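You operate a simulated robot arm through the tools that you are given. There is no shell and no other tool.

You run a simulated robot arm. Do the job below in one go: nothing can be reset, and whatever is moved stays where it is left.

Task
Press the plate tray key to switch it off. Then press the panel power key to switch it off. Then switch the left charger switch on. Then fetch the white sign and stand it on the right end of the print cart. Then push the booth service drawer shut. Then put the blue scrubber on the right end of the print cart away on the mending bench top. Then push the green drawer shut. The order counts. Set down upright: white sign.

The check looks at the end state, three seconds after you hand in, the way a careful person would. Anything else that was tipped, shoved, dropped, spilled or broken makes it a failure.

Robot
A 6-joint arm with a fingered hand on a trunk, on a base that moves. Base frame: it is fixed to the floor where the robot stands at the start and does not move with it; the origin is under the middle of the robot, x ahead of it, y to its left, z up. Lengths are in m, angles in rad, forces in N, time in s.
With the tool pointing down near the work surface it reaches from about 0.14 to 0.82 m from the robot's upright axis, wherever it stands. Its first joint turns from -2.897 to 2.897 rad. Places, roughly: blue scrubber (4x6x3 cm) [-1.5, 2.6, 0.9]; booth service drawer [-3.2, 0.9, 0.7]; green drawer [-4.6, -0.7, 0.7]; left charger switch [0.5, 1.1, 1.5]; mending bench top [-4.5, 3.8, 0.9]; panel power key [0.7, 2.2, 1]; plate tray key [1, 3, 0.8]; right end of the print cart [-1.7, 2.6, 0.8]; white sign [-1.5, 0.25, 1]. Payload 4 kg.
The tool frame sits at the grasp point between the pads (the TCP): z along the fingers, y along the line on which they close. The tips reach 0.02 m beyond it. The gripper opens to 0.14 m; its body begins 0.054 m behind the TCP. The gripper is a hand of 3 fingers: y runs from the thumb to the fingers, the wrist lies at [0, 0, -0.215] in the tool frame.
Orientation is told as [roll, pitch, yaw] about the base's x, y, z axes, in that order, counted from this pose: with the fingers straight down and closing along the base's y, the tool's x points along the base's -x, its y along +y and its z along -z.

Tools
- The arm moves only by the tool nudge_tool. Its argument "deltas" is a list of rows, each a list of 6 numbers: the shift along the base's x, y, z in m, then the turn, a rotation vector about the base's x, y, z in rad. In form: [[x, y, z, ax, ay, az], ...]. A call has 1 to 20 rows; each row is the pose to reach, as a shift and turn from the pose commanded when the call began. Rows are played at 5 a second. More than 0.05 m and 0.15 rad between two rows, and nothing of the call is played. A pose out of reach is approached as far as the arm can. The call stops where the force on the tool passes 40 N (or 10 N more than at its start, if that is more) or the arm is blocked; 0.2 s more then pass. In this call time passes only in rows, and 0.2 s behind the last. The reply holds the time, the measured pose of the TCP, the force on the tool along the base axes, the opening and the grip force, in the units named above and with some noise, with the torque about the TCP (base axes, N m) and any sound that the robot's microphone picked up.
- Cameras (640 x 400 px; columns grow to the right, rows downward): "scene" is now at [0.067, 0.1687, 1.4741]; the picture's right is [-0.24, -0.97, 0.00], its down [-0.51, 0.13, -0.85] and it looks along [0.82, -0.20, -0.53] (base axes); focal length 265 px, centre (320, 200). "wrist" rides on the gripper at [0.074, -0.043, -0.079] in the tool frame; the picture's right is [0.50, 0.87, 0.00], its down [-0.59, 0.34, -0.73] and it looks along [-0.64, 0.37, 0.68] (tool axes); focal length 275 px, centre (320, 200). There is no depth. A picture from a camera that has moved, and an enlarged one, comes with that camera's place and axes in the base frame and with its lens.
- camera(camera): a new picture of that camera. It takes no simulated time.
- move_column(by): moves the trunk up (or, below 0, down) by that many m; the arm and the scene camera ride with it, the base frame stays. It gives what a move gives, with no picture.
- drive_base(legs): drives the robot by 1 to 6 legs, each [ahead, left, turn to the left] in m, m and rad, along the robot's own axes; the way and the turn of a leg run together, so that a leg with both is an arc; at most 1.5 m and 3.142 rad a leg. The arm and the cameras ride along, it lands a little off, and it stops where it bumps. It gives what a move gives.
- set_fingers(finger1, finger2, thumb_bend): sets how far each is bent, from 0 (flat) to 100 (curled in); at 30 the hand is open as for a grip, at 70 the pads meet at the TCP. One left out holds its place. A second passes; each finger stops where it meets its share of the squeeze, and holds until it gets a number again. It is the only way to open and close the hand. It gives what a move gives, with no picture; readings hold the bend of each and the force on the fingers (four entries, about 0 where the hand has none), thumb and palm.
- head_to(pan, tilt): turns the head with the scene camera to pan (to the left, within 2.094 rad either way) and tilt (down, from -0.506 to 1.204), counted from straight ahead of the robot. It gives what a move gives.
- enlarge(camera, box): a new picture of the part [left, top, right, bottom] of that camera's present view, enlarged. It takes no simulated time.
- close_job(): hands the job in; it is judged then, once.

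Nothing tells you exact positions but the pictures and the camera data. Unless the task says otherwise, let go and move clear before handing in.

The tools are called after "Request:" as name(argument=value, ...) on one line, values as JSON. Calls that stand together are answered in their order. nudge_tool: Moves the arm, as the interface text tells. Its arguments: {"type":"object","properties":{"deltas":{"type":"array"}},"required":["deltas"]} The other tools are called the same way: move_column (by) moves the trunk up or down; set_fingers (finger1, finger2, thumb_bend) moves the fingers one by one; drive_base (legs) drives the base; head_to (pan, tilt) turns the head that bears the scene camera; camera (camera) takes a picture; enlarge (camera, box) takes an enlarged picture of a part of a camera's view; close_job () hands the job in.

At the start:

```text
time: 0.0
eef_pos: [0.4564, 0.171, 1.0879]
tool_rot: [0.0, 0.0, 0.0]
wrist_force: [-0.3, 0.0, -0.2]
moment: [0.0, -0.04, 0.0]
opening: 0.1397
grip_force: 0.0
shape: jaw
bend: [30.0, 30.0, 30.0]
finger forces: [0.0, 0.0, 0.1, 0.0, 0.0, 0.0]
trunk travel left (down, up): [-0.05, 0.54]
robot x, y, heading: [-0.002, -0.0043, -0.001]
head pan, tilt (commanded): [-0.241, 0.557]
```

scene: 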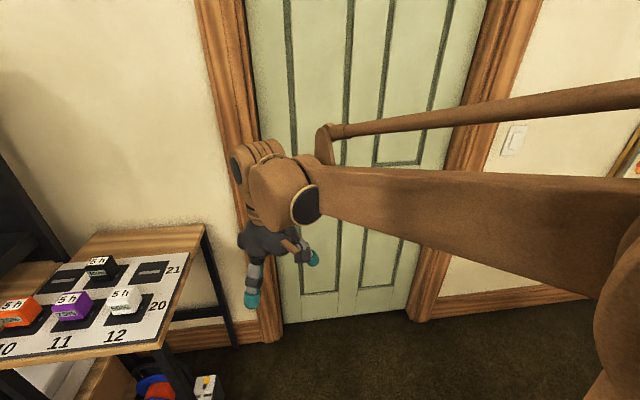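
wrist: 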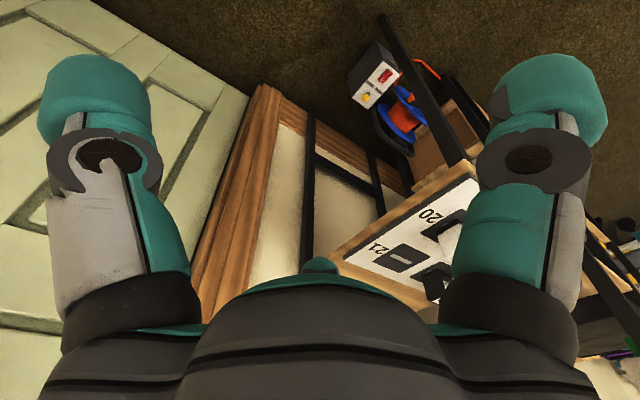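

I see a door straight ahead, and to the left a shelf with a table carrying labelled blocks. I'll look around with the head before moving anything.

Request:
head_to(pan=0.9, tilt=0.4)

Request:
camera(camera="scene")

Request:
head_to(pan=1.6, tilt=0.3)

Request:
camera(camera="scene")

Request:
head_to(pan=2.09, tilt=0.3)

Request:
camera(camera="scene")

Request:
head_to(pan=-1.2, tilt=0.3)

Request:
camera(camera="scene")

Request:
head_to(pan=-2.09, tilt=0.3)

Request:
camera(camera="scene")

```text
time: 1.4
eef_pos: [0.4567, 0.1709, 1.0881]
tool_rot: [0.0, -0.003, 0.001]
wrist_force: [0.0, -0.9, 0.4]
moment: [-0.02, 0.01, 0.04]
opening: 0.1399
grip_force: 0.1
shape: jaw
bend: [30.0, 30.0, 30.0]
finger forces: [0.1, 0.1, 0.0, 0.1, 0.0, 0.0]
trunk travel left (down, up): [-0.05, 0.54]
robot x, y, heading: [-0.0008, 0.0027, -0.001]
head pan, tilt (commanded): [0.901, 0.4]
```

```text
taken
camera scene: at [0.0376, 0.2626, 1.4884], right [0.78, -0.62, 0.0], down [-0.24, -0.3, -0.92], along [0.57, 0.72, -0.39], focal length 265 px, centre (320, 200)
```

scene: 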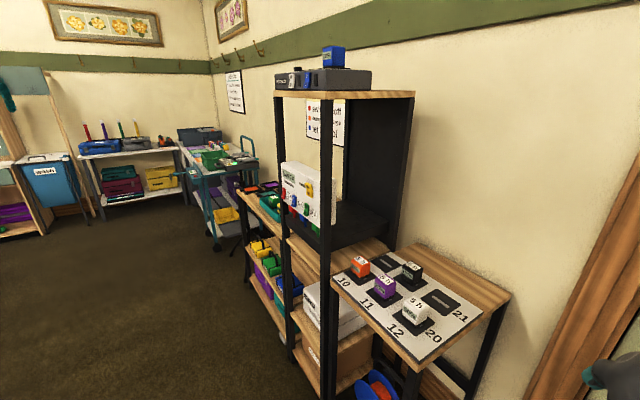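

```text
time: 2.4
eef_pos: [0.4566, 0.1705, 1.0868]
tool_rot: [0.0, 0.0, 0.001]
wrist_force: [-0.2, -0.9, 0.2]
moment: [-0.01, 0.0, 0.03]
opening: 0.14
grip_force: 0.0
shape: jaw
bend: [30.0, 30.0, 30.0]
finger forces: [0.1, 0.1, 0.0, 0.0, 0.0, 0.0]
trunk travel left (down, up): [-0.05, 0.54]
robot x, y, heading: [-0.0007, 0.0025, 0.0]
head pan, tilt (commanded): [1.6, 0.3]
```

```text
taken
camera scene: at [-0.0227, 0.2834, 1.4977], right [1.0, 0.03, 0.0], down [0.01, -0.3, -0.96], along [-0.03, 0.95, -0.3], focal length 265 px, centre (320, 200)
```

scene: 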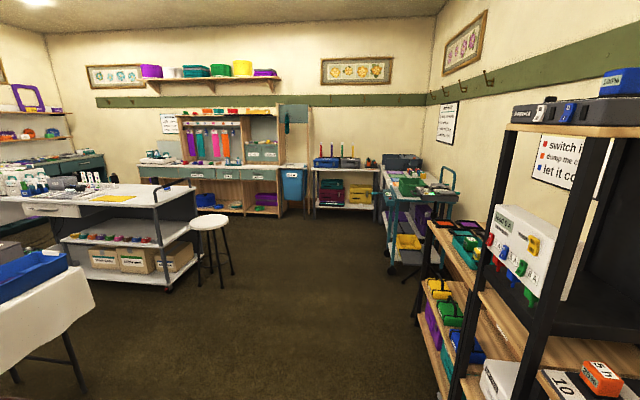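

```text
time: 3.4
eef_pos: [0.457, 0.1697, 1.0877]
tool_rot: [0.0, 0.0, -0.001]
wrist_force: [0.3, -0.1, 0.0]
moment: [-0.04, -0.03, -0.01]
opening: 0.1398
grip_force: 0.0
shape: jaw
bend: [30.0, 30.0, 30.0]
finger forces: [0.0, 0.0, 0.0, 0.2, 0.0, 0.0]
trunk travel left (down, up): [-0.05, 0.54]
robot x, y, heading: [0.0008, -0.0031, 0.0]
head pan, tilt (commanded): [2.089, 0.3]
```

```text
taken
camera scene: at [-0.0662, 0.2712, 1.4977], right [0.87, 0.49, 0.0], down [0.15, -0.26, -0.96], along [-0.47, 0.83, -0.3], focal length 265 px, centre (320, 200)
```

scene: 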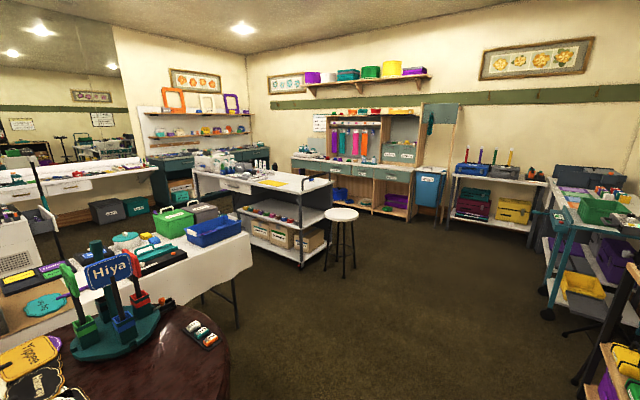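

```text
time: 6.2
eef_pos: [0.4554, 0.1711, 1.0878]
tool_rot: [0.0, 0.001, 0.001]
wrist_force: [0.1, -0.2, -0.2]
moment: [0.01, 0.01, 0.01]
opening: 0.1399
grip_force: 0.1
shape: jaw
bend: [30.0, 30.0, 30.0]
finger forces: [0.0, 0.1, 0.0, 0.0, 0.0, 0.0]
trunk travel left (down, up): [-0.05, 0.54]
robot x, y, heading: [-0.001, 0.0022, -0.002]
head pan, tilt (commanded): [-1.201, 0.3]
```

```text
taken
camera scene: at [0.0138, 0.103, 1.4977], right [-0.93, -0.36, 0.0], down [-0.11, 0.28, -0.96], along [0.35, -0.89, -0.3], focal length 265 px, centre (320, 200)
```

scene: 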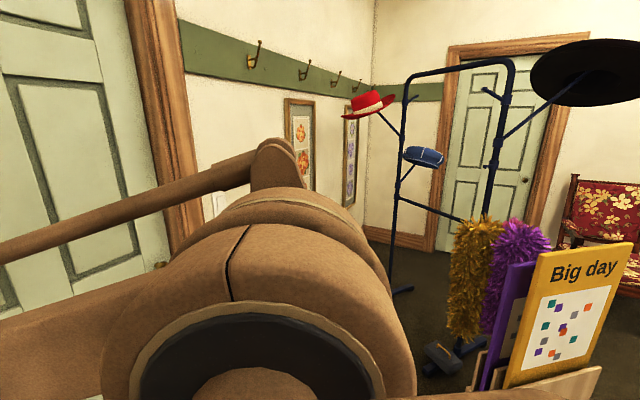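

```text
time: 7.3
eef_pos: [0.4562, 0.1701, 1.0869]
tool_rot: [-0.001, 0.0, 0.0]
wrist_force: [0.0, 0.1, -1.0]
moment: [0.01, -0.02, -0.03]
opening: 0.1403
grip_force: 0.1
shape: jaw
bend: [30.0, 30.0, 30.0]
finger forces: [0.1, 0.0, 0.1, 0.1, 0.0, 0.0]
trunk travel left (down, up): [-0.05, 0.54]
robot x, y, heading: [0.0001, -0.0005, 0.001]
head pan, tilt (commanded): [-2.089, 0.3]
```

```text
taken
camera scene: at [-0.0662, 0.1089, 1.4977], right [-0.87, 0.49, 0.0], down [0.15, 0.26, -0.96], along [-0.47, -0.83, -0.3], focal length 265 px, centre (320, 200)
```

scene: 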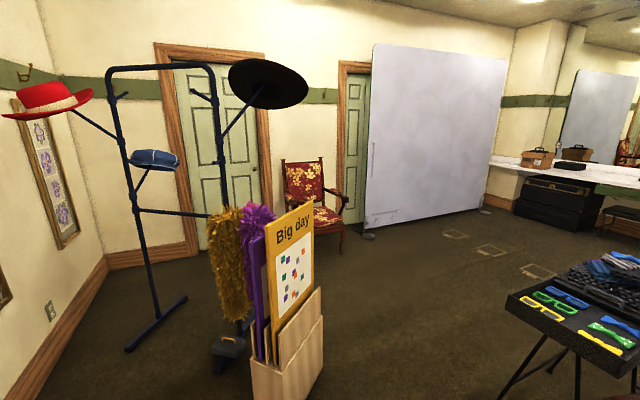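

The room is a workshop: chargers and shelf unit on my left, a teal cart further along, print cart/bench behind on the left, and sign tables behind me. I'll zoom in on the key areas.

Request:
head_to(pan=1.2, tilt=0.2)

Request:
enlarge(camera="scene", box=[320, 20, 520, 145])

Request:
enlarge(camera="scene", box=[200, 100, 360, 200])

Request:
enlarge(camera="scene", box=[280, 120, 480, 245])

Request:
camera(camera="scene")

```text
time: 10.1
eef_pos: [0.4562, 0.1713, 1.0887]
tool_rot: [0.0, -0.001, 0.001]
wrist_force: [0.2, -0.7, -0.2]
moment: [-0.02, 0.0, -0.03]
opening: 0.1398
grip_force: 0.1
shape: jaw
bend: [30.0, 30.0, 30.0]
finger forces: [0.0, 0.1, 0.1, 0.0, 0.1, 0.0]
trunk travel left (down, up): [-0.05, 0.54]
robot x, y, heading: [-0.0019, 0.0015, -0.001]
head pan, tilt (commanded): [1.201, 0.201]
```

```text
3.20 times, centred on (420, 82) of scene
camera zoom: at [0.0137, 0.2769, 1.507], right [0.93, -0.36, 0.0], down [-0.07, -0.19, -0.98], along [0.35, 0.91, -0.2], focal length 849 px, centre (0, 576)
```

zoom: 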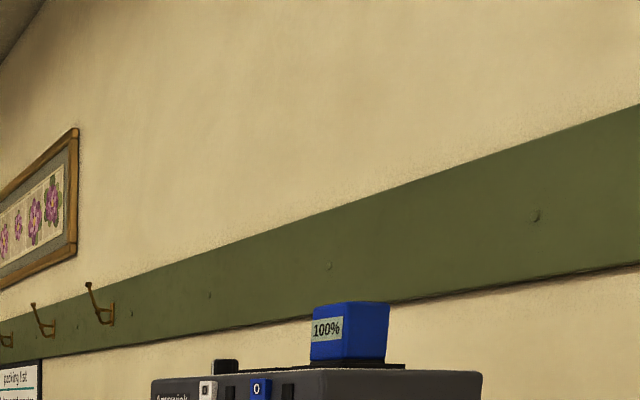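

```text
4.00 times, centred on (280, 150) of scene
camera zoom: at [0.0137, 0.2769, 1.507], right [0.93, -0.36, 0.0], down [-0.07, -0.19, -0.98], along [0.35, 0.91, -0.2], focal length 1062 px, centre (480, 400)
```

zoom: 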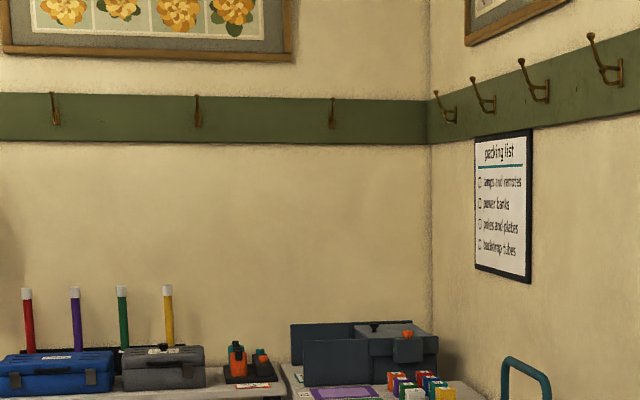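

```text
3.20 times, centred on (380, 182) of scene
camera zoom: at [0.0137, 0.2769, 1.507], right [0.93, -0.36, 0.0], down [-0.07, -0.19, -0.98], along [0.35, 0.91, -0.2], focal length 849 px, centre (128, 256)
```

zoom: 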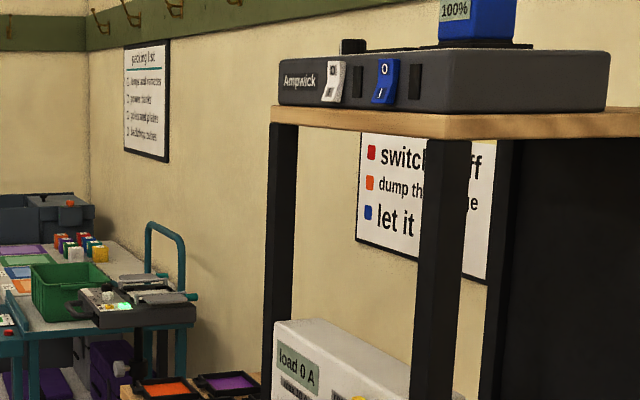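

```text
taken
camera scene: at [0.0137, 0.2769, 1.507], right [0.93, -0.36, 0.0], down [-0.07, -0.19, -0.98], along [0.35, 0.91, -0.2], focal length 265 px, centre (320, 200)
```

scene: 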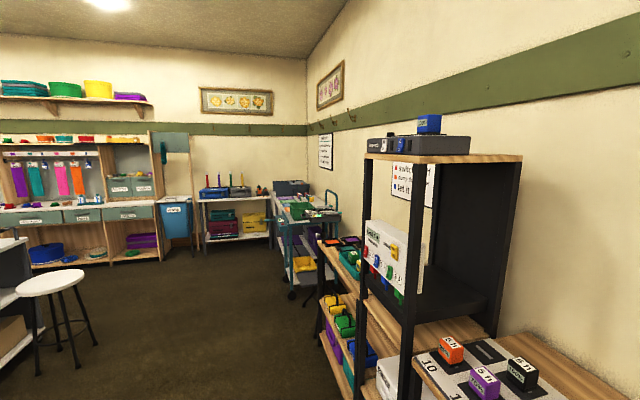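

The two keys sit on or near the teal cart along the right-hand wall, and the Ampwick charger is on the shelf top. The aisle at x≈0 looks clear, so I'll turn left and drive along it towards the plate tray.

Request:
drive_base(legs=[[0, 0, 1.571], [1.0, 0.1, 0]])

Request:
head_to(pan=-0.5, tilt=0.4)

Request:
camera(camera="scene")

```text
time: 19.2
eef_pos: [-0.2892, 1.4529, 1.0879]
tool_rot: [0.0, 0.0, 1.58]
wrist_force: [0.0, -0.8, -0.3]
moment: [-0.03, 0.05, -0.01]
opening: 0.1399
grip_force: 0.1
shape: jaw
bend: [30.0, 30.0, 30.0]
finger forces: [0.0, 0.0, 0.0, 0.0, 0.0, 0.0]
trunk travel left (down, up): [-0.05, 0.54]
robot x, y, heading: [-0.1123, 0.9977, 1.578]
head pan, tilt (commanded): [1.201, 0.201]
```

```text
time: 20.9
eef_pos: [-0.2892, 1.4525, 1.0885]
tool_rot: [-0.002, 0.0, 1.58]
wrist_force: [0.1, 1.0, -0.2]
moment: [0.0, 0.0, -0.02]
opening: 0.1401
grip_force: 0.1
shape: jaw
bend: [30.0, 30.0, 30.0]
finger forces: [0.1, 0.0, 0.1, 0.0, 0.0, 0.0]
trunk travel left (down, up): [-0.05, 0.54]
robot x, y, heading: [-0.1159, 0.9977, 1.58]
head pan, tilt (commanded): [-0.499, 0.4]
```

```text
taken
camera scene: at [-0.2609, 1.0573, 1.4885], right [0.88, -0.47, 0.0], down [-0.18, -0.34, -0.92], along [0.43, 0.81, -0.39], focal length 265 px, centre (320, 200)
```

scene: 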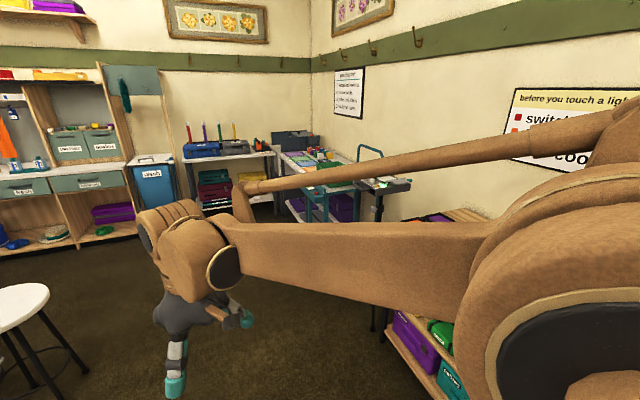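

The aisle is clear ahead; the teal cart is at the right wall. I'll drive up to about y=2.4 and turn to face the cart.

Request:
drive_base(legs=[[1.3, 0.15, 0], [0, 0, -1.571]])

Request:
head_to(pan=0.0, tilt=0.4)

Request:
camera(camera="scene")

Request:
head_to(pan=0.6, tilt=0.4)

Request:
camera(camera="scene")

```text
time: 31.3
eef_pos: [0.1846, 2.4527, 1.0881]
tool_rot: [0.0, 0.001, -0.007]
wrist_force: [0.4, -0.1, -0.5]
moment: [0.02, -0.03, -0.01]
opening: 0.1398
grip_force: 0.1
shape: jaw
bend: [30.0, 30.0, 30.0]
finger forces: [0.0, 0.0, 0.0, 0.0, 0.0, 0.0]
trunk travel left (down, up): [-0.05, 0.54]
robot x, y, heading: [-0.2718, 2.2829, -0.008]
head pan, tilt (commanded): [-0.499, 0.4]
```

```text
time: 32.2
eef_pos: [0.1843, 2.4521, 1.0885]
tool_rot: [0.0, 0.001, -0.005]
wrist_force: [0.1, -0.7, 0.3]
moment: [-0.01, -0.04, 0.01]
opening: 0.14
grip_force: 0.0
shape: jaw
bend: [30.0, 30.0, 30.0]
finger forces: [0.1, 0.0, 0.1, 0.1, 0.0, 0.0]
trunk travel left (down, up): [-0.05, 0.54]
robot x, y, heading: [-0.2764, 2.2826, -0.005]
head pan, tilt (commanded): [0.0, 0.4]
```

```text
taken
camera scene: at [-0.1996, 2.4746, 1.4885], right [-0.01, -1.0, 0.0], down [-0.39, 0.0, -0.92], along [0.92, -0.01, -0.39], focal length 265 px, centre (320, 200)
```

scene: 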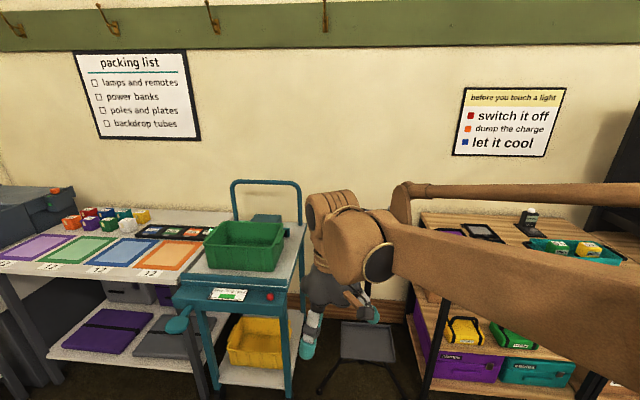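

```text
time: 33.2
eef_pos: [0.1856, 2.4526, 1.0873]
tool_rot: [0.0, -0.002, -0.007]
wrist_force: [-0.4, -0.8, 0.1]
moment: [0.04, -0.02, -0.02]
opening: 0.1398
grip_force: 0.1
shape: jaw
bend: [30.0, 30.0, 30.0]
finger forces: [0.0, 0.1, 0.0, 0.0, 0.0, 0.0]
trunk travel left (down, up): [-0.05, 0.54]
robot x, y, heading: [-0.2732, 2.2818, -0.008]
head pan, tilt (commanded): [0.6, 0.4]
```

```text
taken
camera scene: at [-0.2154, 2.5271, 1.4885], right [0.56, -0.83, 0.0], down [-0.32, -0.22, -0.92], along [0.76, 0.51, -0.39], focal length 265 px, centre (320, 200)
```

scene: 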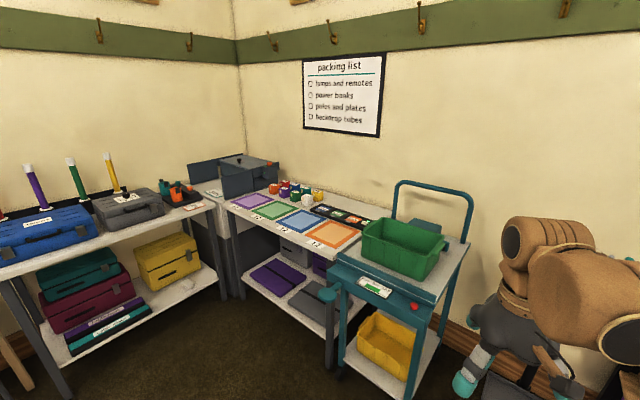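

A teal cart front panel has a label with a green light and a red button; another device is hidden behind my arm. I'll zoom in and also shift the view to see it.

Request:
enlarge(camera="scene", box=[330, 250, 490, 350])

Request:
drive_base(legs=[[0, 0.5, 0]])

Request:
head_to(pan=-0.1, tilt=0.5)

Request:
camera(camera="scene")

```text
4.00 times, centred on (410, 300) of scene
camera zoom: at [-0.2154, 2.5271, 1.4885], right [0.56, -0.83, 0.0], down [-0.32, -0.22, -0.92], along [0.76, 0.51, -0.39], focal length 1062 px, centre (-40, -200)
```

zoom: 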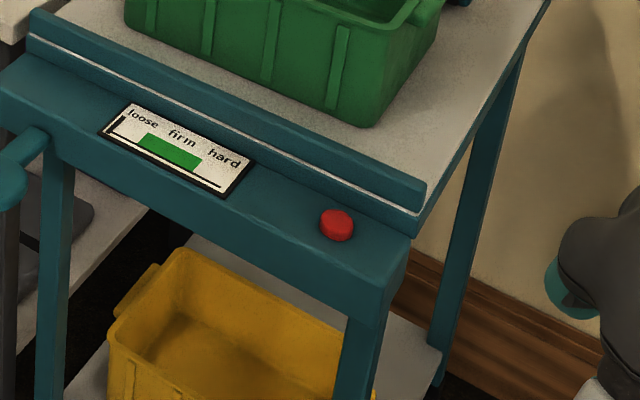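

```text
time: 36.1
eef_pos: [0.1861, 2.9504, 1.0869]
tool_rot: [0.0, 0.0, -0.004]
wrist_force: [-0.5, 0.0, 0.0]
moment: [-0.01, -0.05, 0.03]
opening: 0.14
grip_force: 0.2
shape: jaw
bend: [30.0, 30.0, 30.0]
finger forces: [0.0, 0.1, 0.1, 0.0, 0.1, 0.0]
trunk travel left (down, up): [-0.05, 0.54]
robot x, y, heading: [-0.2705, 2.7821, -0.005]
head pan, tilt (commanded): [0.6, 0.4]
```

```text
time: 37.2
eef_pos: [0.1872, 2.9496, 1.0872]
tool_rot: [0.0, 0.0, -0.003]
wrist_force: [0.5, 0.1, 0.7]
moment: [0.02, 0.02, 0.01]
opening: 0.1399
grip_force: 0.0
shape: jaw
bend: [30.0, 30.0, 30.0]
finger forces: [0.0, 0.1, 0.1, 0.1, 0.1, 0.0]
trunk travel left (down, up): [-0.05, 0.54]
robot x, y, heading: [-0.2671, 2.7802, -0.003]
head pan, tilt (commanded): [-0.099, 0.499]
```

```text
taken
camera scene: at [-0.2002, 2.9608, 1.4793], right [-0.1, -0.99, 0.0], down [-0.48, 0.05, -0.88], along [0.87, -0.09, -0.48], focal length 265 px, centre (320, 200)
```

scene: 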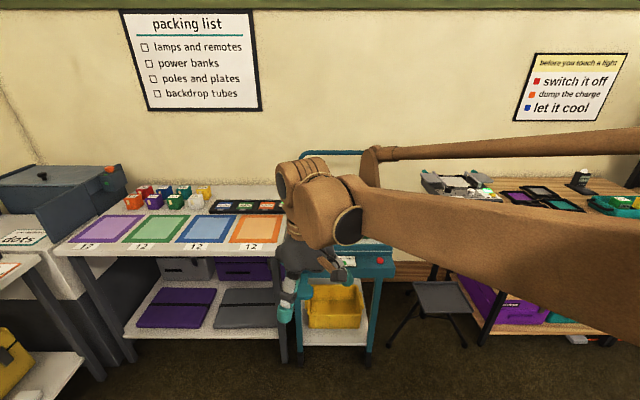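

The panel device sits around (0.7, 2.2) and the black plate tray strip lies on the table near (1, 3). I'll zoom in on both.

Request:
enlarge(camera="scene", box=[170, 170, 330, 270])

Request:
enlarge(camera="scene", box=[400, 140, 560, 240])

Request:
drive_base(legs=[[0, -0.2, 0.5]])

Request:
head_to(pan=-0.5, tilt=0.5)

Request:
camera(camera="scene")

```text
4.00 times, centred on (250, 220) of scene
camera zoom: at [-0.2002, 2.9608, 1.4793], right [-0.1, -0.99, 0.0], down [-0.48, 0.05, -0.88], along [0.87, -0.09, -0.48], focal length 1062 px, centre (600, 120)
```

zoom: 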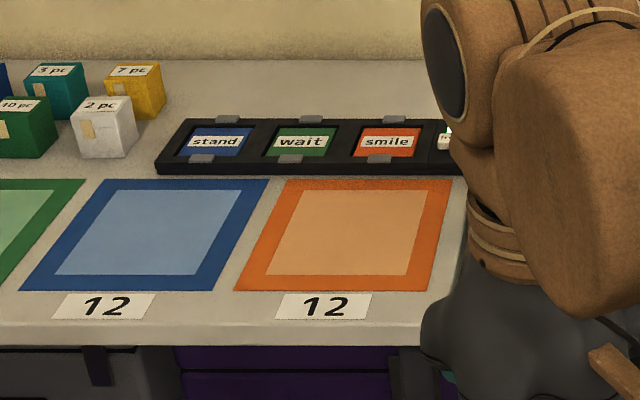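

```text
4.00 times, centred on (480, 190) of scene
camera zoom: at [-0.2002, 2.9608, 1.4793], right [-0.1, -0.99, 0.0], down [-0.48, 0.05, -0.88], along [0.87, -0.09, -0.48], focal length 1062 px, centre (-320, 240)
```

zoom: 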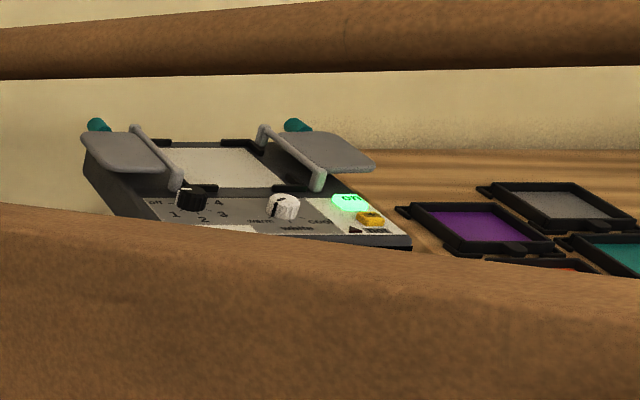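

```text
time: 39.0
eef_pos: [0.0971, 2.9562, 1.0881]
tool_rot: [0.001, 0.001, 0.502]
wrist_force: [0.1, 0.0, 0.2]
moment: [0.01, 0.01, 0.0]
opening: 0.1401
grip_force: 0.1
shape: jaw
bend: [30.0, 30.0, 30.0]
finger forces: [0.0, 0.0, 0.1, 0.0, 0.1, 0.1]
trunk travel left (down, up): [-0.05, 0.54]
robot x, y, heading: [-0.2212, 2.5879, 0.502]
head pan, tilt (commanded): [-0.099, 0.499]
```

```text
time: 39.9
eef_pos: [0.0963, 2.9564, 1.0884]
tool_rot: [0.001, 0.001, 0.501]
wrist_force: [0.1, 0.2, -0.2]
moment: [0.04, 0.0, 0.01]
opening: 0.14
grip_force: 0.1
shape: jaw
bend: [30.0, 30.0, 30.0]
finger forces: [0.0, 0.0, 0.0, 0.0, 0.0, 0.0]
trunk travel left (down, up): [-0.05, 0.54]
robot x, y, heading: [-0.2223, 2.5882, 0.499]
head pan, tilt (commanded): [-0.499, 0.499]
```

```text
taken
camera scene: at [-0.24, 2.7449, 1.4793], right [0.0, -1.0, 0.0], down [-0.48, 0.0, -0.88], along [0.88, 0.0, -0.48], focal length 265 px, centre (320, 200)
```

scene: 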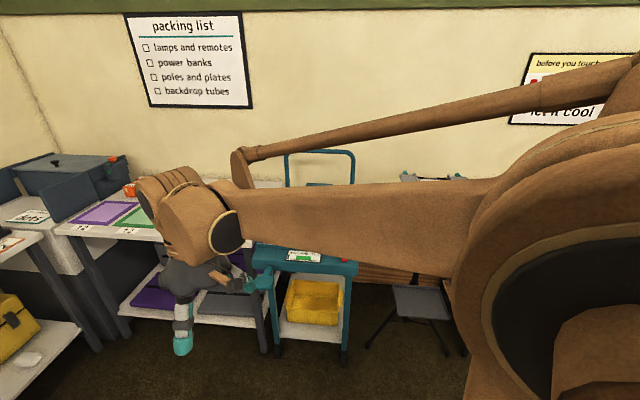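

My arm blocks much of the view. I'll look down to gauge the robot's footprint before closing in.

Request:
head_to(pan=0.3, tilt=1.2)

Request:
camera(camera="scene")

Request:
head_to(pan=1.5, tilt=1.2)

Request:
camera(camera="scene")

```text
time: 41.0
eef_pos: [0.0966, 2.956, 1.0878]
tool_rot: [0.001, 0.0, 0.5]
wrist_force: [-0.7, 0.2, -0.6]
moment: [0.0, 0.01, -0.01]
opening: 0.14
grip_force: 0.1
shape: jaw
bend: [30.0, 30.0, 30.0]
finger forces: [0.0, 0.0, 0.1, 0.1, 0.1, 0.0]
trunk travel left (down, up): [-0.05, 0.54]
robot x, y, heading: [-0.2243, 2.5907, 0.501]
head pan, tilt (commanded): [0.3, 1.201]
```

```text
taken
camera scene: at [-0.292, 2.7848, 1.4257], right [0.72, -0.7, 0.0], down [-0.65, -0.67, -0.36], along [0.25, 0.26, -0.93], focal length 265 px, centre (320, 200)
```

scene: 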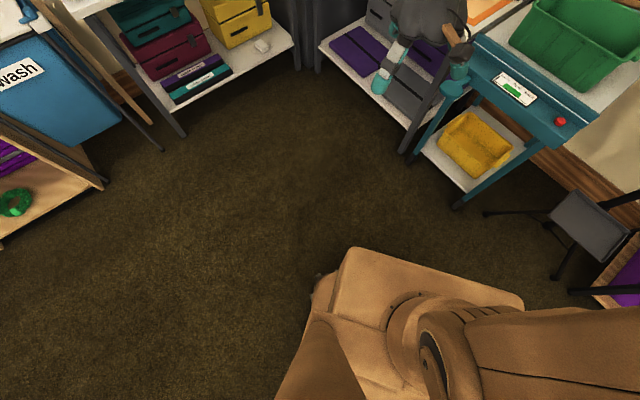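

```text
time: 42.5
eef_pos: [0.0962, 2.9557, 1.0873]
tool_rot: [-0.001, 0.0, 0.502]
wrist_force: [0.1, -0.1, -0.2]
moment: [0.0, 0.01, 0.03]
opening: 0.1399
grip_force: 0.0
shape: jaw
bend: [30.0, 30.0, 30.0]
finger forces: [0.0, 0.0, 0.0, 0.0, 0.0, 0.0]
trunk travel left (down, up): [-0.05, 0.54]
robot x, y, heading: [-0.222, 2.5887, 0.504]
head pan, tilt (commanded): [1.499, 1.201]
```

```text
taken
camera scene: at [-0.3543, 2.7955, 1.4256], right [0.91, 0.42, 0.0], down [0.39, -0.85, -0.36], along [-0.15, 0.33, -0.93], focal length 265 px, centre (320, 200)
```

scene: 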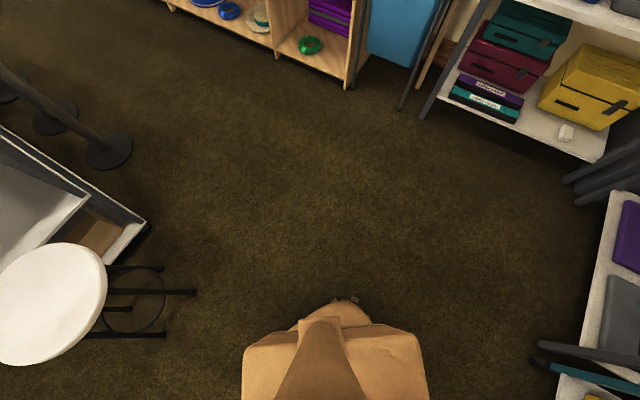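

The trunk/base is about 0.25 m in radius. I'll move to about (0.25, 3.2) facing the table so the tray key at ≈(1.0, 3.04, 0.8) is in reach.

Request:
drive_base(legs=[[0, 0, -0.5], [0, 0.6, 0], [0.42, 0, 0]])

Request:
head_to(pan=-0.3, tilt=0.7)

Request:
camera(camera="scene")

Request:
camera(camera="wrist")

```text
time: 49.5
eef_pos: [0.6626, 3.3572, 1.0876]
tool_rot: [0.001, -0.001, 0.002]
wrist_force: [-0.2, -0.6, -0.2]
moment: [0.0, 0.0, 0.03]
opening: 0.1399
grip_force: 0.1
shape: jaw
bend: [30.0, 30.0, 30.0]
finger forces: [0.0, 0.0, 0.0, 0.0, 0.1, 0.0]
trunk travel left (down, up): [-0.05, 0.54]
robot x, y, heading: [0.202, 3.1824, 0.009]
head pan, tilt (commanded): [1.499, 1.201]
```

```text
time: 51.3
eef_pos: [0.6619, 3.3577, 1.0882]
tool_rot: [0.0, 0.0, 0.004]
wrist_force: [0.1, 0.2, -0.5]
moment: [0.02, 0.02, 0.02]
opening: 0.14
grip_force: 0.1
shape: jaw
bend: [30.0, 30.0, 30.0]
finger forces: [0.1, 0.0, 0.1, 0.1, 0.0, 0.0]
trunk travel left (down, up): [-0.05, 0.54]
robot x, y, heading: [0.2054, 3.1826, -0.001]
head pan, tilt (commanded): [-0.3, 0.7]
```

```text
taken
camera scene: at [0.2666, 3.35, 1.4616], right [-0.29, -0.96, 0.0], down [-0.62, 0.19, -0.76], along [0.73, -0.22, -0.64], focal length 265 px, centre (320, 200)
```

scene: 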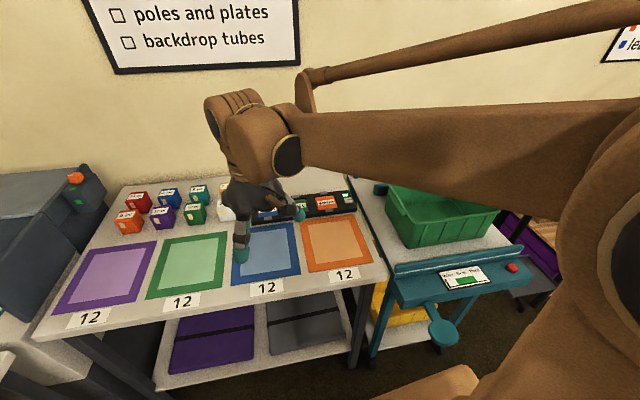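

```text
taken
camera wrist: at [0.5887, 3.3139, 1.167], right [-0.5, 0.86, 0.0], down [0.59, 0.34, 0.73], along [0.63, 0.37, -0.68], focal length 275 px, centre (320, 200)
```

wrist: 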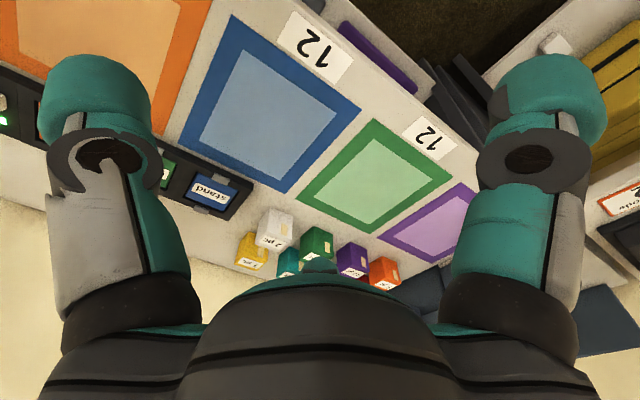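

Now the tray with its right end is visible past the gripper. I'll zoom on the tray's right end.

Request:
enlarge(camera="scene", box=[290, 170, 370, 220])

Request:
enlarge(camera="wrist", box=[0, 60, 96, 160])

```text
8.00 times, centred on (330, 195) of scene
camera zoom: at [0.2666, 3.35, 1.4616], right [-0.29, -0.96, 0.0], down [-0.62, 0.19, -0.76], along [0.73, -0.22, -0.64], focal length 2123 px, centre (240, 240)
```

zoom: 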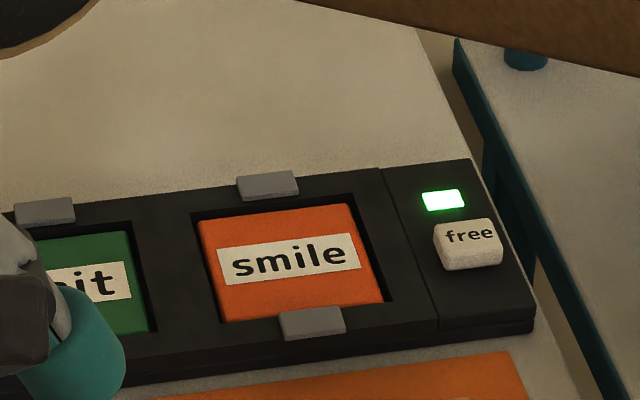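

```text
4.00 times, centred on (48, 110) of wrist
camera zoom: at [0.5887, 3.3139, 1.167], right [-0.5, 0.86, 0.0], down [0.59, 0.34, 0.73], along [0.63, 0.37, -0.68], focal length 1101 px, centre (1408, 560)
```

zoom: 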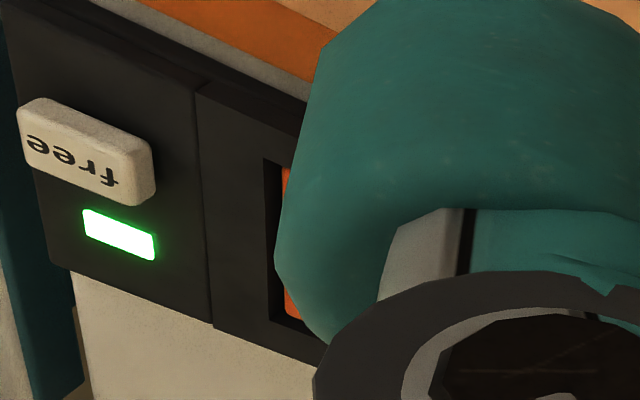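

The plate tray key is the white "free" key with its light green (on), at about (0.98, 3.01, 0.80). I'll close the fingers into a poker and hover above it.

Request:
set_fingers(finger1=70, finger2=70, thumb_bend=70)

Request:
nudge_tool(deltas=[[0.03, -0.034, 0, 0, 0, 0], [0.06, -0.069, 0, 0, 0, 0], [0.09, -0.103, 0, 0, 0, 0], [0.12, -0.138, 0, 0, 0, 0], [0.15, -0.172, 0, 0, 0, 0], [0.18, -0.207, 0, 0, 0, 0], [0.21, -0.241, 0, 0, 0, 0], [0.24, -0.276, 0, 0, 0, 0], [0.27, -0.31, 0, 0, 0, 0], [0.3, -0.33, 0, 0, 0, 0], [0.316, -0.345, -0.02, 0, 0, 0], [0.316, -0.345, -0.06, 0, 0, 0], [0.316, -0.345, -0.1, 0, 0, 0], [0.316, -0.345, -0.14, 0, 0, 0], [0.316, -0.345, -0.17, 0, 0, 0]])

Request:
camera(camera="scene")

Request:
camera(camera="wrist")

```text
time: 52.3
eef_pos: [0.6614, 3.3583, 1.0875]
tool_rot: [-0.001, 0.0, 0.002]
wrist_force: [-0.1, 0.4, 0.1]
moment: [0.0, -0.01, -0.01]
opening: 0.004
grip_force: 0.1
shape: fingers
bend: [69.0, 69.0, 70.0]
finger forces: [0.1, 0.0, 0.0, 0.1, 0.0, 0.0]
trunk travel left (down, up): [-0.05, 0.54]
robot x, y, heading: [0.2044, 3.1846, 0.004]
head pan, tilt (commanded): [-0.3, 0.7]
```

```text
time: 55.5
eef_pos: [0.9795, 3.0138, 0.9183]
tool_rot: [0.0, -0.001, 0.004]
wrist_force: [0.7, 0.7, -0.2]
moment: [-0.01, -0.01, -0.02]
opening: 0.0043
grip_force: 0.1
shape: fingers
bend: [69.0, 69.0, 70.0]
finger forces: [0.0, 0.1, 0.0, 0.0, 0.0, 0.0]
trunk travel left (down, up): [-0.05, 0.54]
robot x, y, heading: [0.2029, 3.1873, 0.002]
head pan, tilt (commanded): [-0.3, 0.7]
```

```text
taken
camera scene: at [0.267, 3.3497, 1.4616], right [-0.29, -0.96, 0.0], down [-0.62, 0.19, -0.76], along [0.73, -0.22, -0.64], focal length 265 px, centre (320, 200)
```

scene: 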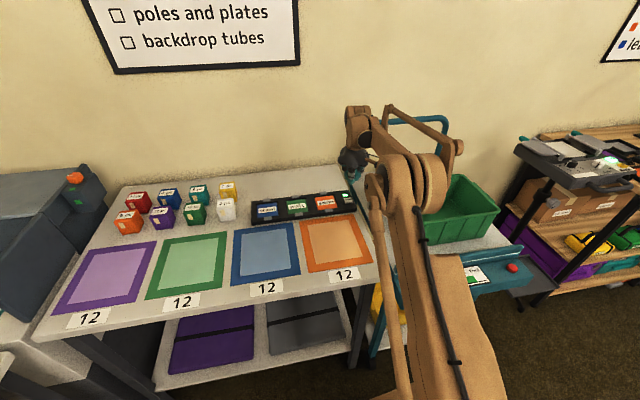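

```text
taken
camera wrist: at [0.9051, 2.9699, 0.9965], right [-0.5, 0.86, 0.0], down [0.59, 0.34, 0.73], along [0.63, 0.37, -0.68], focal length 275 px, centre (320, 200)
```

wrist: 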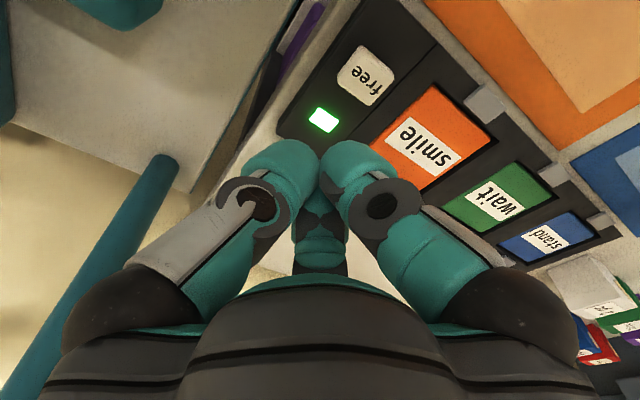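

The wrist view puts the key a bit off from the tip: about (0.951, 3.032, 0.83). I'll shift over it and recheck.

Request:
nudge_tool(deltas=[[-0.028, 0.018, 0, 0, 0, 0], [-0.028, 0.018, -0.03, 0, 0, 0]])

Request:
camera(camera="wrist")

Request:
enlarge(camera="scene", box=[290, 150, 390, 220])

```text
time: 56.1
eef_pos: [0.9503, 3.0326, 0.888]
tool_rot: [0.0, -0.001, 0.003]
wrist_force: [0.2, -0.1, 0.7]
moment: [0.0, 0.01, -0.02]
opening: 0.0039
grip_force: 0.0
shape: fingers
bend: [69.0, 69.0, 70.0]
finger forces: [0.0, 0.1, 0.0, 0.1, 0.0, 0.1]
trunk travel left (down, up): [-0.05, 0.54]
robot x, y, heading: [0.2073, 3.1814, 0.003]
head pan, tilt (commanded): [-0.3, 0.7]
```

```text
taken
camera wrist: at [0.8769, 2.9878, 0.9672], right [-0.5, 0.86, 0.0], down [0.59, 0.34, 0.73], along [0.63, 0.37, -0.68], focal length 275 px, centre (320, 200)
```

wrist: 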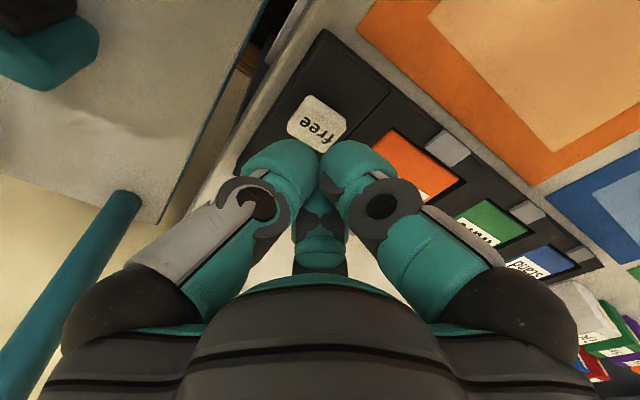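

```text
5.71 times, centred on (340, 185) of scene
camera zoom: at [0.2669, 3.3498, 1.4616], right [-0.29, -0.96, 0.0], down [-0.62, 0.19, -0.76], along [0.73, -0.22, -0.64], focal length 1517 px, centre (206, 286)
```

zoom: 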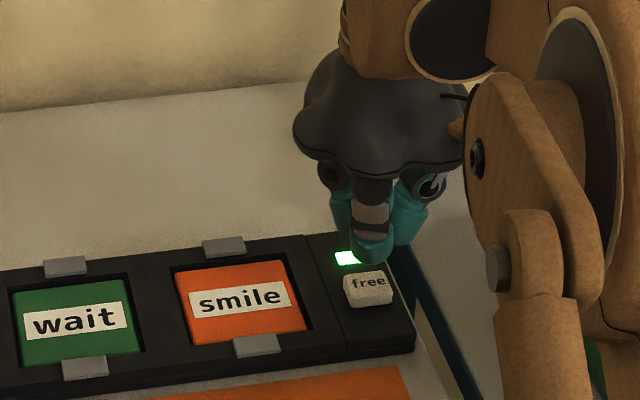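

The tip is now directly above the key. I'll descend in small steps and listen for a click.

Request:
nudge_tool(deltas=[[0.002, -0.001, -0.012, 0, 0, 0], [0.002, -0.001, -0.022, 0, 0, 0], [0.002, -0.001, -0.028, 0, 0, 0], [0.002, -0.001, -0.032, 0, 0, 0], [0.002, -0.001, -0.036, 0, 0, 0]])

Request:
enlarge(camera="scene", box=[290, 150, 390, 220])

```text
time: 57.3
eef_pos: [0.9523, 3.0301, 0.8513]
tool_rot: [0.0, 0.001, 0.004]
wrist_force: [0.8, 0.0, 1.2]
moment: [-0.03, -0.01, -0.02]
opening: 0.004
grip_force: 0.0
shape: fingers
bend: [69.0, 69.0, 70.0]
finger forces: [0.1, 0.0, 0.1, 0.0, 0.0, 0.0]
trunk travel left (down, up): [-0.05, 0.54]
robot x, y, heading: [0.2056, 3.1826, 0.003]
head pan, tilt (commanded): [-0.3, 0.7]
```

```text
5.71 times, centred on (340, 185) of scene
camera zoom: at [0.2667, 3.3497, 1.4616], right [-0.29, -0.96, 0.0], down [-0.62, 0.19, -0.76], along [0.73, -0.22, -0.64], focal length 1517 px, centre (206, 286)
```

zoom: 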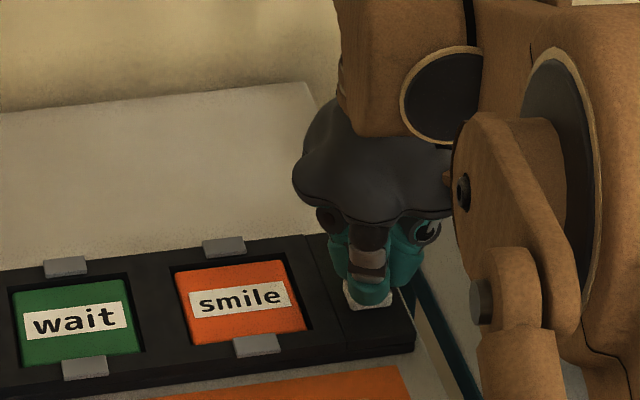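

The fingertip covers the key with nearly no force yet. Continue in 2 mm steps.

Request:
nudge_tool(deltas=[[0, 0, -0.002, 0, 0, 0], [0, 0, -0.004, 0, 0, 0], [0, 0, -0.006, 0, 0, 0]])

Request:
nudge_tool(deltas=[[0, 0, -0.002, 0, 0, 0], [0, 0, -0.004, 0, 0, 0]])

Request:
enlarge(camera="scene", box=[290, 150, 390, 220])

Request:
camera(camera="wrist")

```text
time: 58.1
eef_pos: [0.9521, 3.0297, 0.8482]
tool_rot: [0.001, -0.003, 0.003]
wrist_force: [6.5, -0.2, 24.0]
moment: [0.23, -0.23, -0.13]
opening: 0.0038
grip_force: 15.8
shape: fingers
bend: [71.0, 70.0, 70.0]
finger forces: [13.1, 17.5, 0.1, 0.0, 0.1, 0.0]
trunk travel left (down, up): [-0.05, 0.54]
robot x, y, heading: [0.2057, 3.1782, 0.007]
head pan, tilt (commanded): [-0.3, 0.7]
heard: click
```

```text
time: 58.5
eef_pos: [0.9501, 3.0302, 0.8486]
tool_rot: [0.0, -0.004, 0.004]
wrist_force: [0.6, 0.0, 28.5]
moment: [0.26, -0.07, 0.06]
opening: 0.0036
grip_force: 19.8
shape: fingers
bend: [71.0, 70.0, 70.0]
finger forces: [17.0, 22.0, 0.0, 0.0, 0.0, 0.0]
trunk travel left (down, up): [-0.05, 0.54]
robot x, y, heading: [0.2071, 3.1831, 0.003]
head pan, tilt (commanded): [-0.3, 0.7]
stopped in row 2: the force on the tool passed its limit at 42 N (the readings are from after the stop); the commanded pose is now the measured one
```

```text
5.71 times, centred on (340, 185) of scene
camera zoom: at [0.2634, 3.3506, 1.4618], right [-0.29, -0.96, 0.0], down [-0.61, 0.19, -0.77], along [0.73, -0.22, -0.64], focal length 1517 px, centre (206, 286)
```

zoom: 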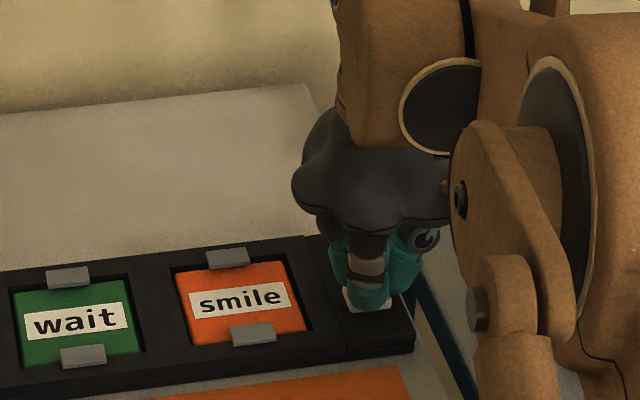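

```text
taken
camera wrist: at [0.8774, 2.9868, 0.9266], right [-0.5, 0.86, 0.0], down [0.58, 0.34, 0.74], along [0.64, 0.37, -0.68], focal length 275 px, centre (320, 200)
```

wrist: 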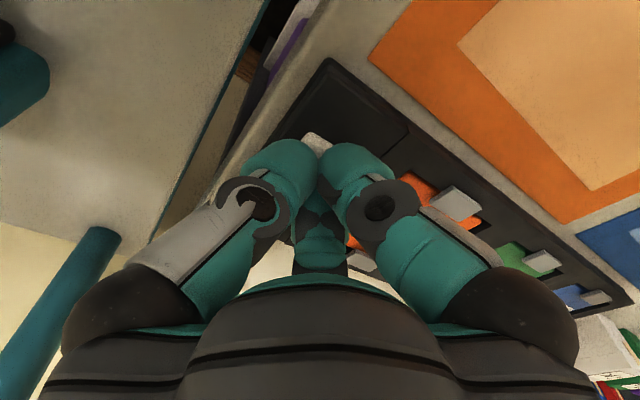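

A click was heard and the clips on the tray lifted, so it should be off. I'll lift away and check the light.

Request:
nudge_tool(deltas=[[0, 0, 0.03, 0, 0, 0], [0, 0, 0.08, 0, 0, 0], [0, 0, 0.13, 0, 0, 0]])

Request:
enlarge(camera="scene", box=[290, 150, 390, 220])

Request:
camera(camera="wrist")

```text
time: 59.4
eef_pos: [0.9526, 3.0336, 0.9764]
tool_rot: [0.0, -0.002, 0.003]
wrist_force: [0.0, -0.1, 0.0]
moment: [-0.02, 0.01, 0.0]
opening: 0.0038
grip_force: 0.0
shape: fingers
bend: [71.0, 69.0, 70.0]
finger forces: [0.0, 0.0, 0.0, 0.0, 0.1, 0.0]
trunk travel left (down, up): [-0.05, 0.54]
robot x, y, heading: [0.2085, 3.1827, 0.006]
head pan, tilt (commanded): [-0.3, 0.7]
```

```text
5.71 times, centred on (340, 185) of scene
camera zoom: at [0.2665, 3.3499, 1.4616], right [-0.29, -0.96, 0.0], down [-0.62, 0.19, -0.76], along [0.73, -0.22, -0.64], focal length 1517 px, centre (206, 286)
```

zoom: 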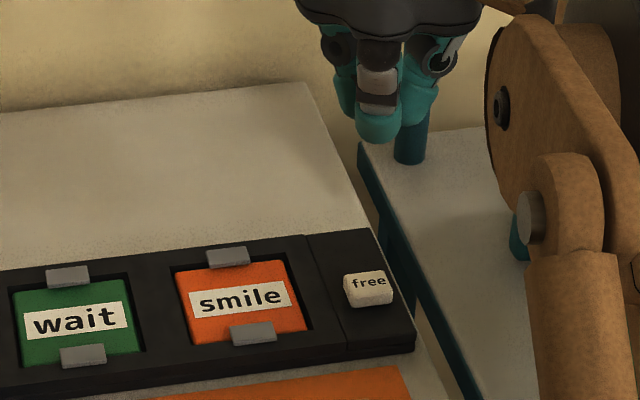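

```text
taken
camera wrist: at [0.8785, 2.9899, 1.0562], right [-0.5, 0.86, 0.0], down [0.59, 0.34, 0.74], along [0.64, 0.37, -0.68], focal length 275 px, centre (320, 200)
```

wrist: 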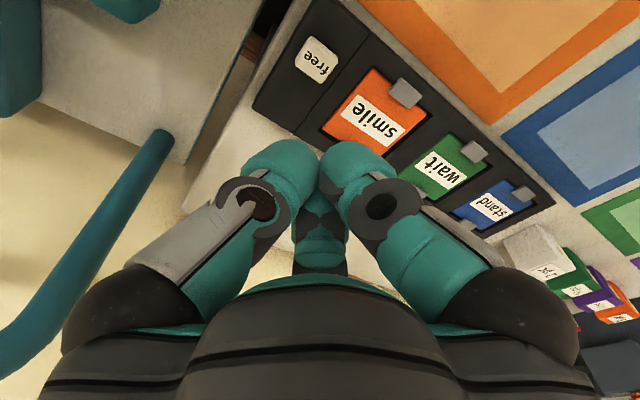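

The tray light is out. Now the panel device: I'll zoom on it from here before retracting.

Request:
enlarge(camera="scene", box=[500, 110, 640, 198])

Request:
nudge_tool(deltas=[[0, 0, 0.05, 0, 0, 0], [0, 0, 0.1, 0, 0, 0], [0, 0, 0.15, 0, 0, 0], [-0.05, 0, 0.17, 0, 0, 0], [-0.1, 0, 0.17, 0, 0, 0], [-0.15, 0, 0.17, 0, 0, 0], [-0.2, 0, 0.17, 0, 0, 0], [-0.25, 0, 0.17, 0, 0, 0], [-0.3, 0, 0.17, 0, 0, 0], [-0.34, 0, 0.17, 0, 0, 0]])

Request:
drive_base(legs=[[-0.35, 0, 0], [0, -0.75, 0]])

Request:
head_to(pan=-0.35, tilt=0.4)

Request:
camera(camera="scene")

```text
4.55 times, centred on (570, 154) of scene
camera zoom: at [0.2665, 3.3499, 1.4616], right [-0.29, -0.96, 0.0], down [-0.62, 0.19, -0.76], along [0.73, -0.22, -0.64], focal length 1206 px, centre (-816, 409)
```

zoom: 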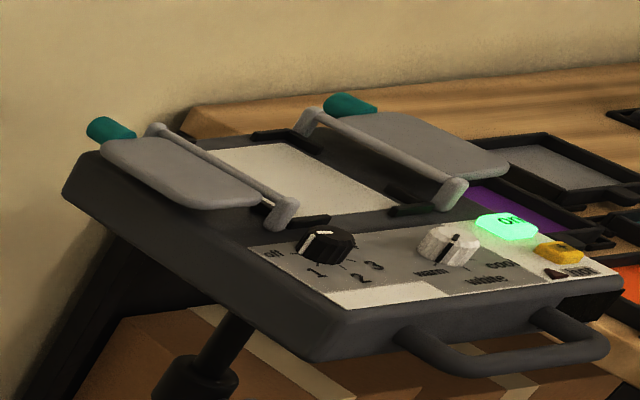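

```text
refused: row 4 steps farther than a row can; nothing moved
```

```text
time: 65.3
eef_pos: [0.5973, 2.267, 0.9767]
tool_rot: [-0.001, -0.001, -0.009]
wrist_force: [0.4, -0.3, 0.5]
moment: [-0.03, 0.0, 0.0]
opening: 0.004
grip_force: 0.1
shape: fingers
bend: [71.0, 69.0, 70.0]
finger forces: [0.1, 0.0, 0.0, 0.1, 0.0, 0.1]
trunk travel left (down, up): [-0.05, 0.54]
robot x, y, heading: [-0.1472, 2.4313, -0.01]
head pan, tilt (commanded): [-0.3, 0.7]
```

```text
time: 66.1
eef_pos: [0.5955, 2.2673, 0.9758]
tool_rot: [-0.001, -0.002, -0.008]
wrist_force: [0.6, -0.4, 0.1]
moment: [-0.01, 0.0, 0.0]
opening: 0.0043
grip_force: 0.2
shape: fingers
bend: [71.0, 69.0, 70.0]
finger forces: [0.1, 0.0, 0.1, 0.0, 0.1, 0.0]
trunk travel left (down, up): [-0.05, 0.54]
robot x, y, heading: [-0.1459, 2.4288, -0.011]
head pan, tilt (commanded): [-0.351, 0.4]
```

```text
taken
camera scene: at [-0.0784, 2.5866, 1.4884], right [-0.35, -0.94, 0.0], down [-0.37, 0.14, -0.92], along [0.86, -0.32, -0.39], focal length 265 px, centre (320, 200)
```

scene: 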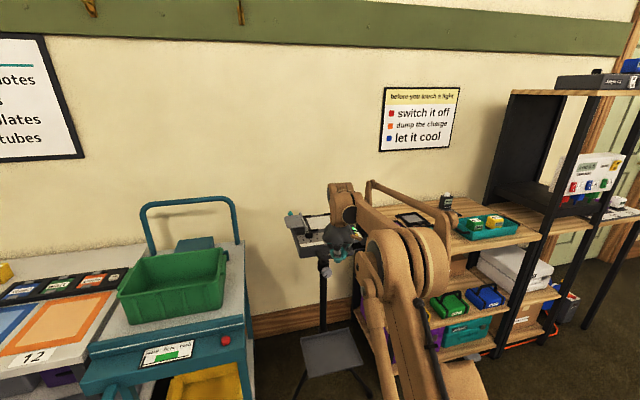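

The retract was refused for step size but the drive went through with the arm extended — no contact was registered. The hand is now close to the panel device; I'll check both views before anything else.

Request:
enlarge(camera="scene", box=[270, 180, 400, 270])

Request:
camera(camera="wrist")

```text
4.44 times, centred on (335, 225) of scene
camera zoom: at [-0.0784, 2.5866, 1.4884], right [-0.35, -0.94, 0.0], down [-0.37, 0.14, -0.92], along [0.86, -0.32, -0.39], focal length 1180 px, centre (253, 89)
```

zoom: 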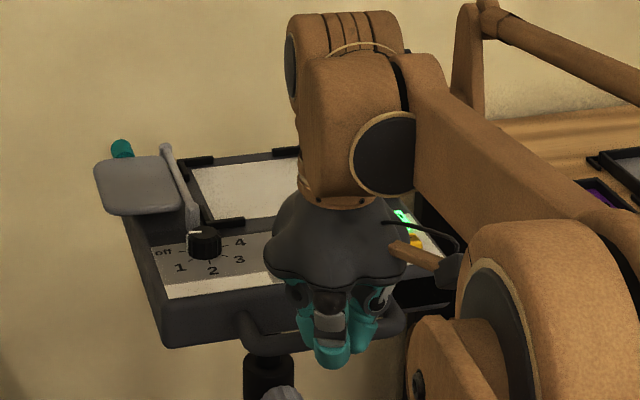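

```text
taken
camera wrist: at [0.5228, 2.2251, 1.0557], right [-0.49, 0.87, 0.0], down [0.59, 0.33, 0.73], along [0.64, 0.36, -0.68], focal length 275 px, centre (320, 200)
```

wrist: 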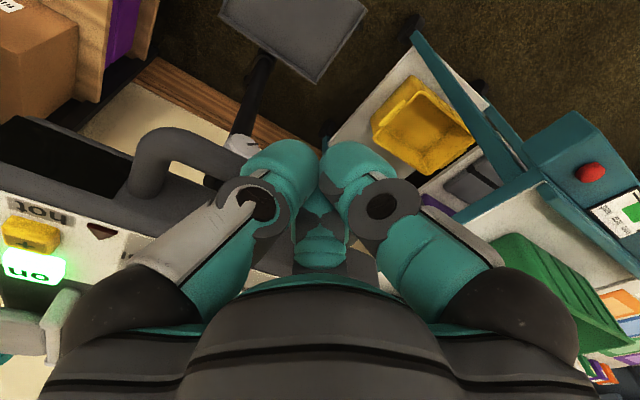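

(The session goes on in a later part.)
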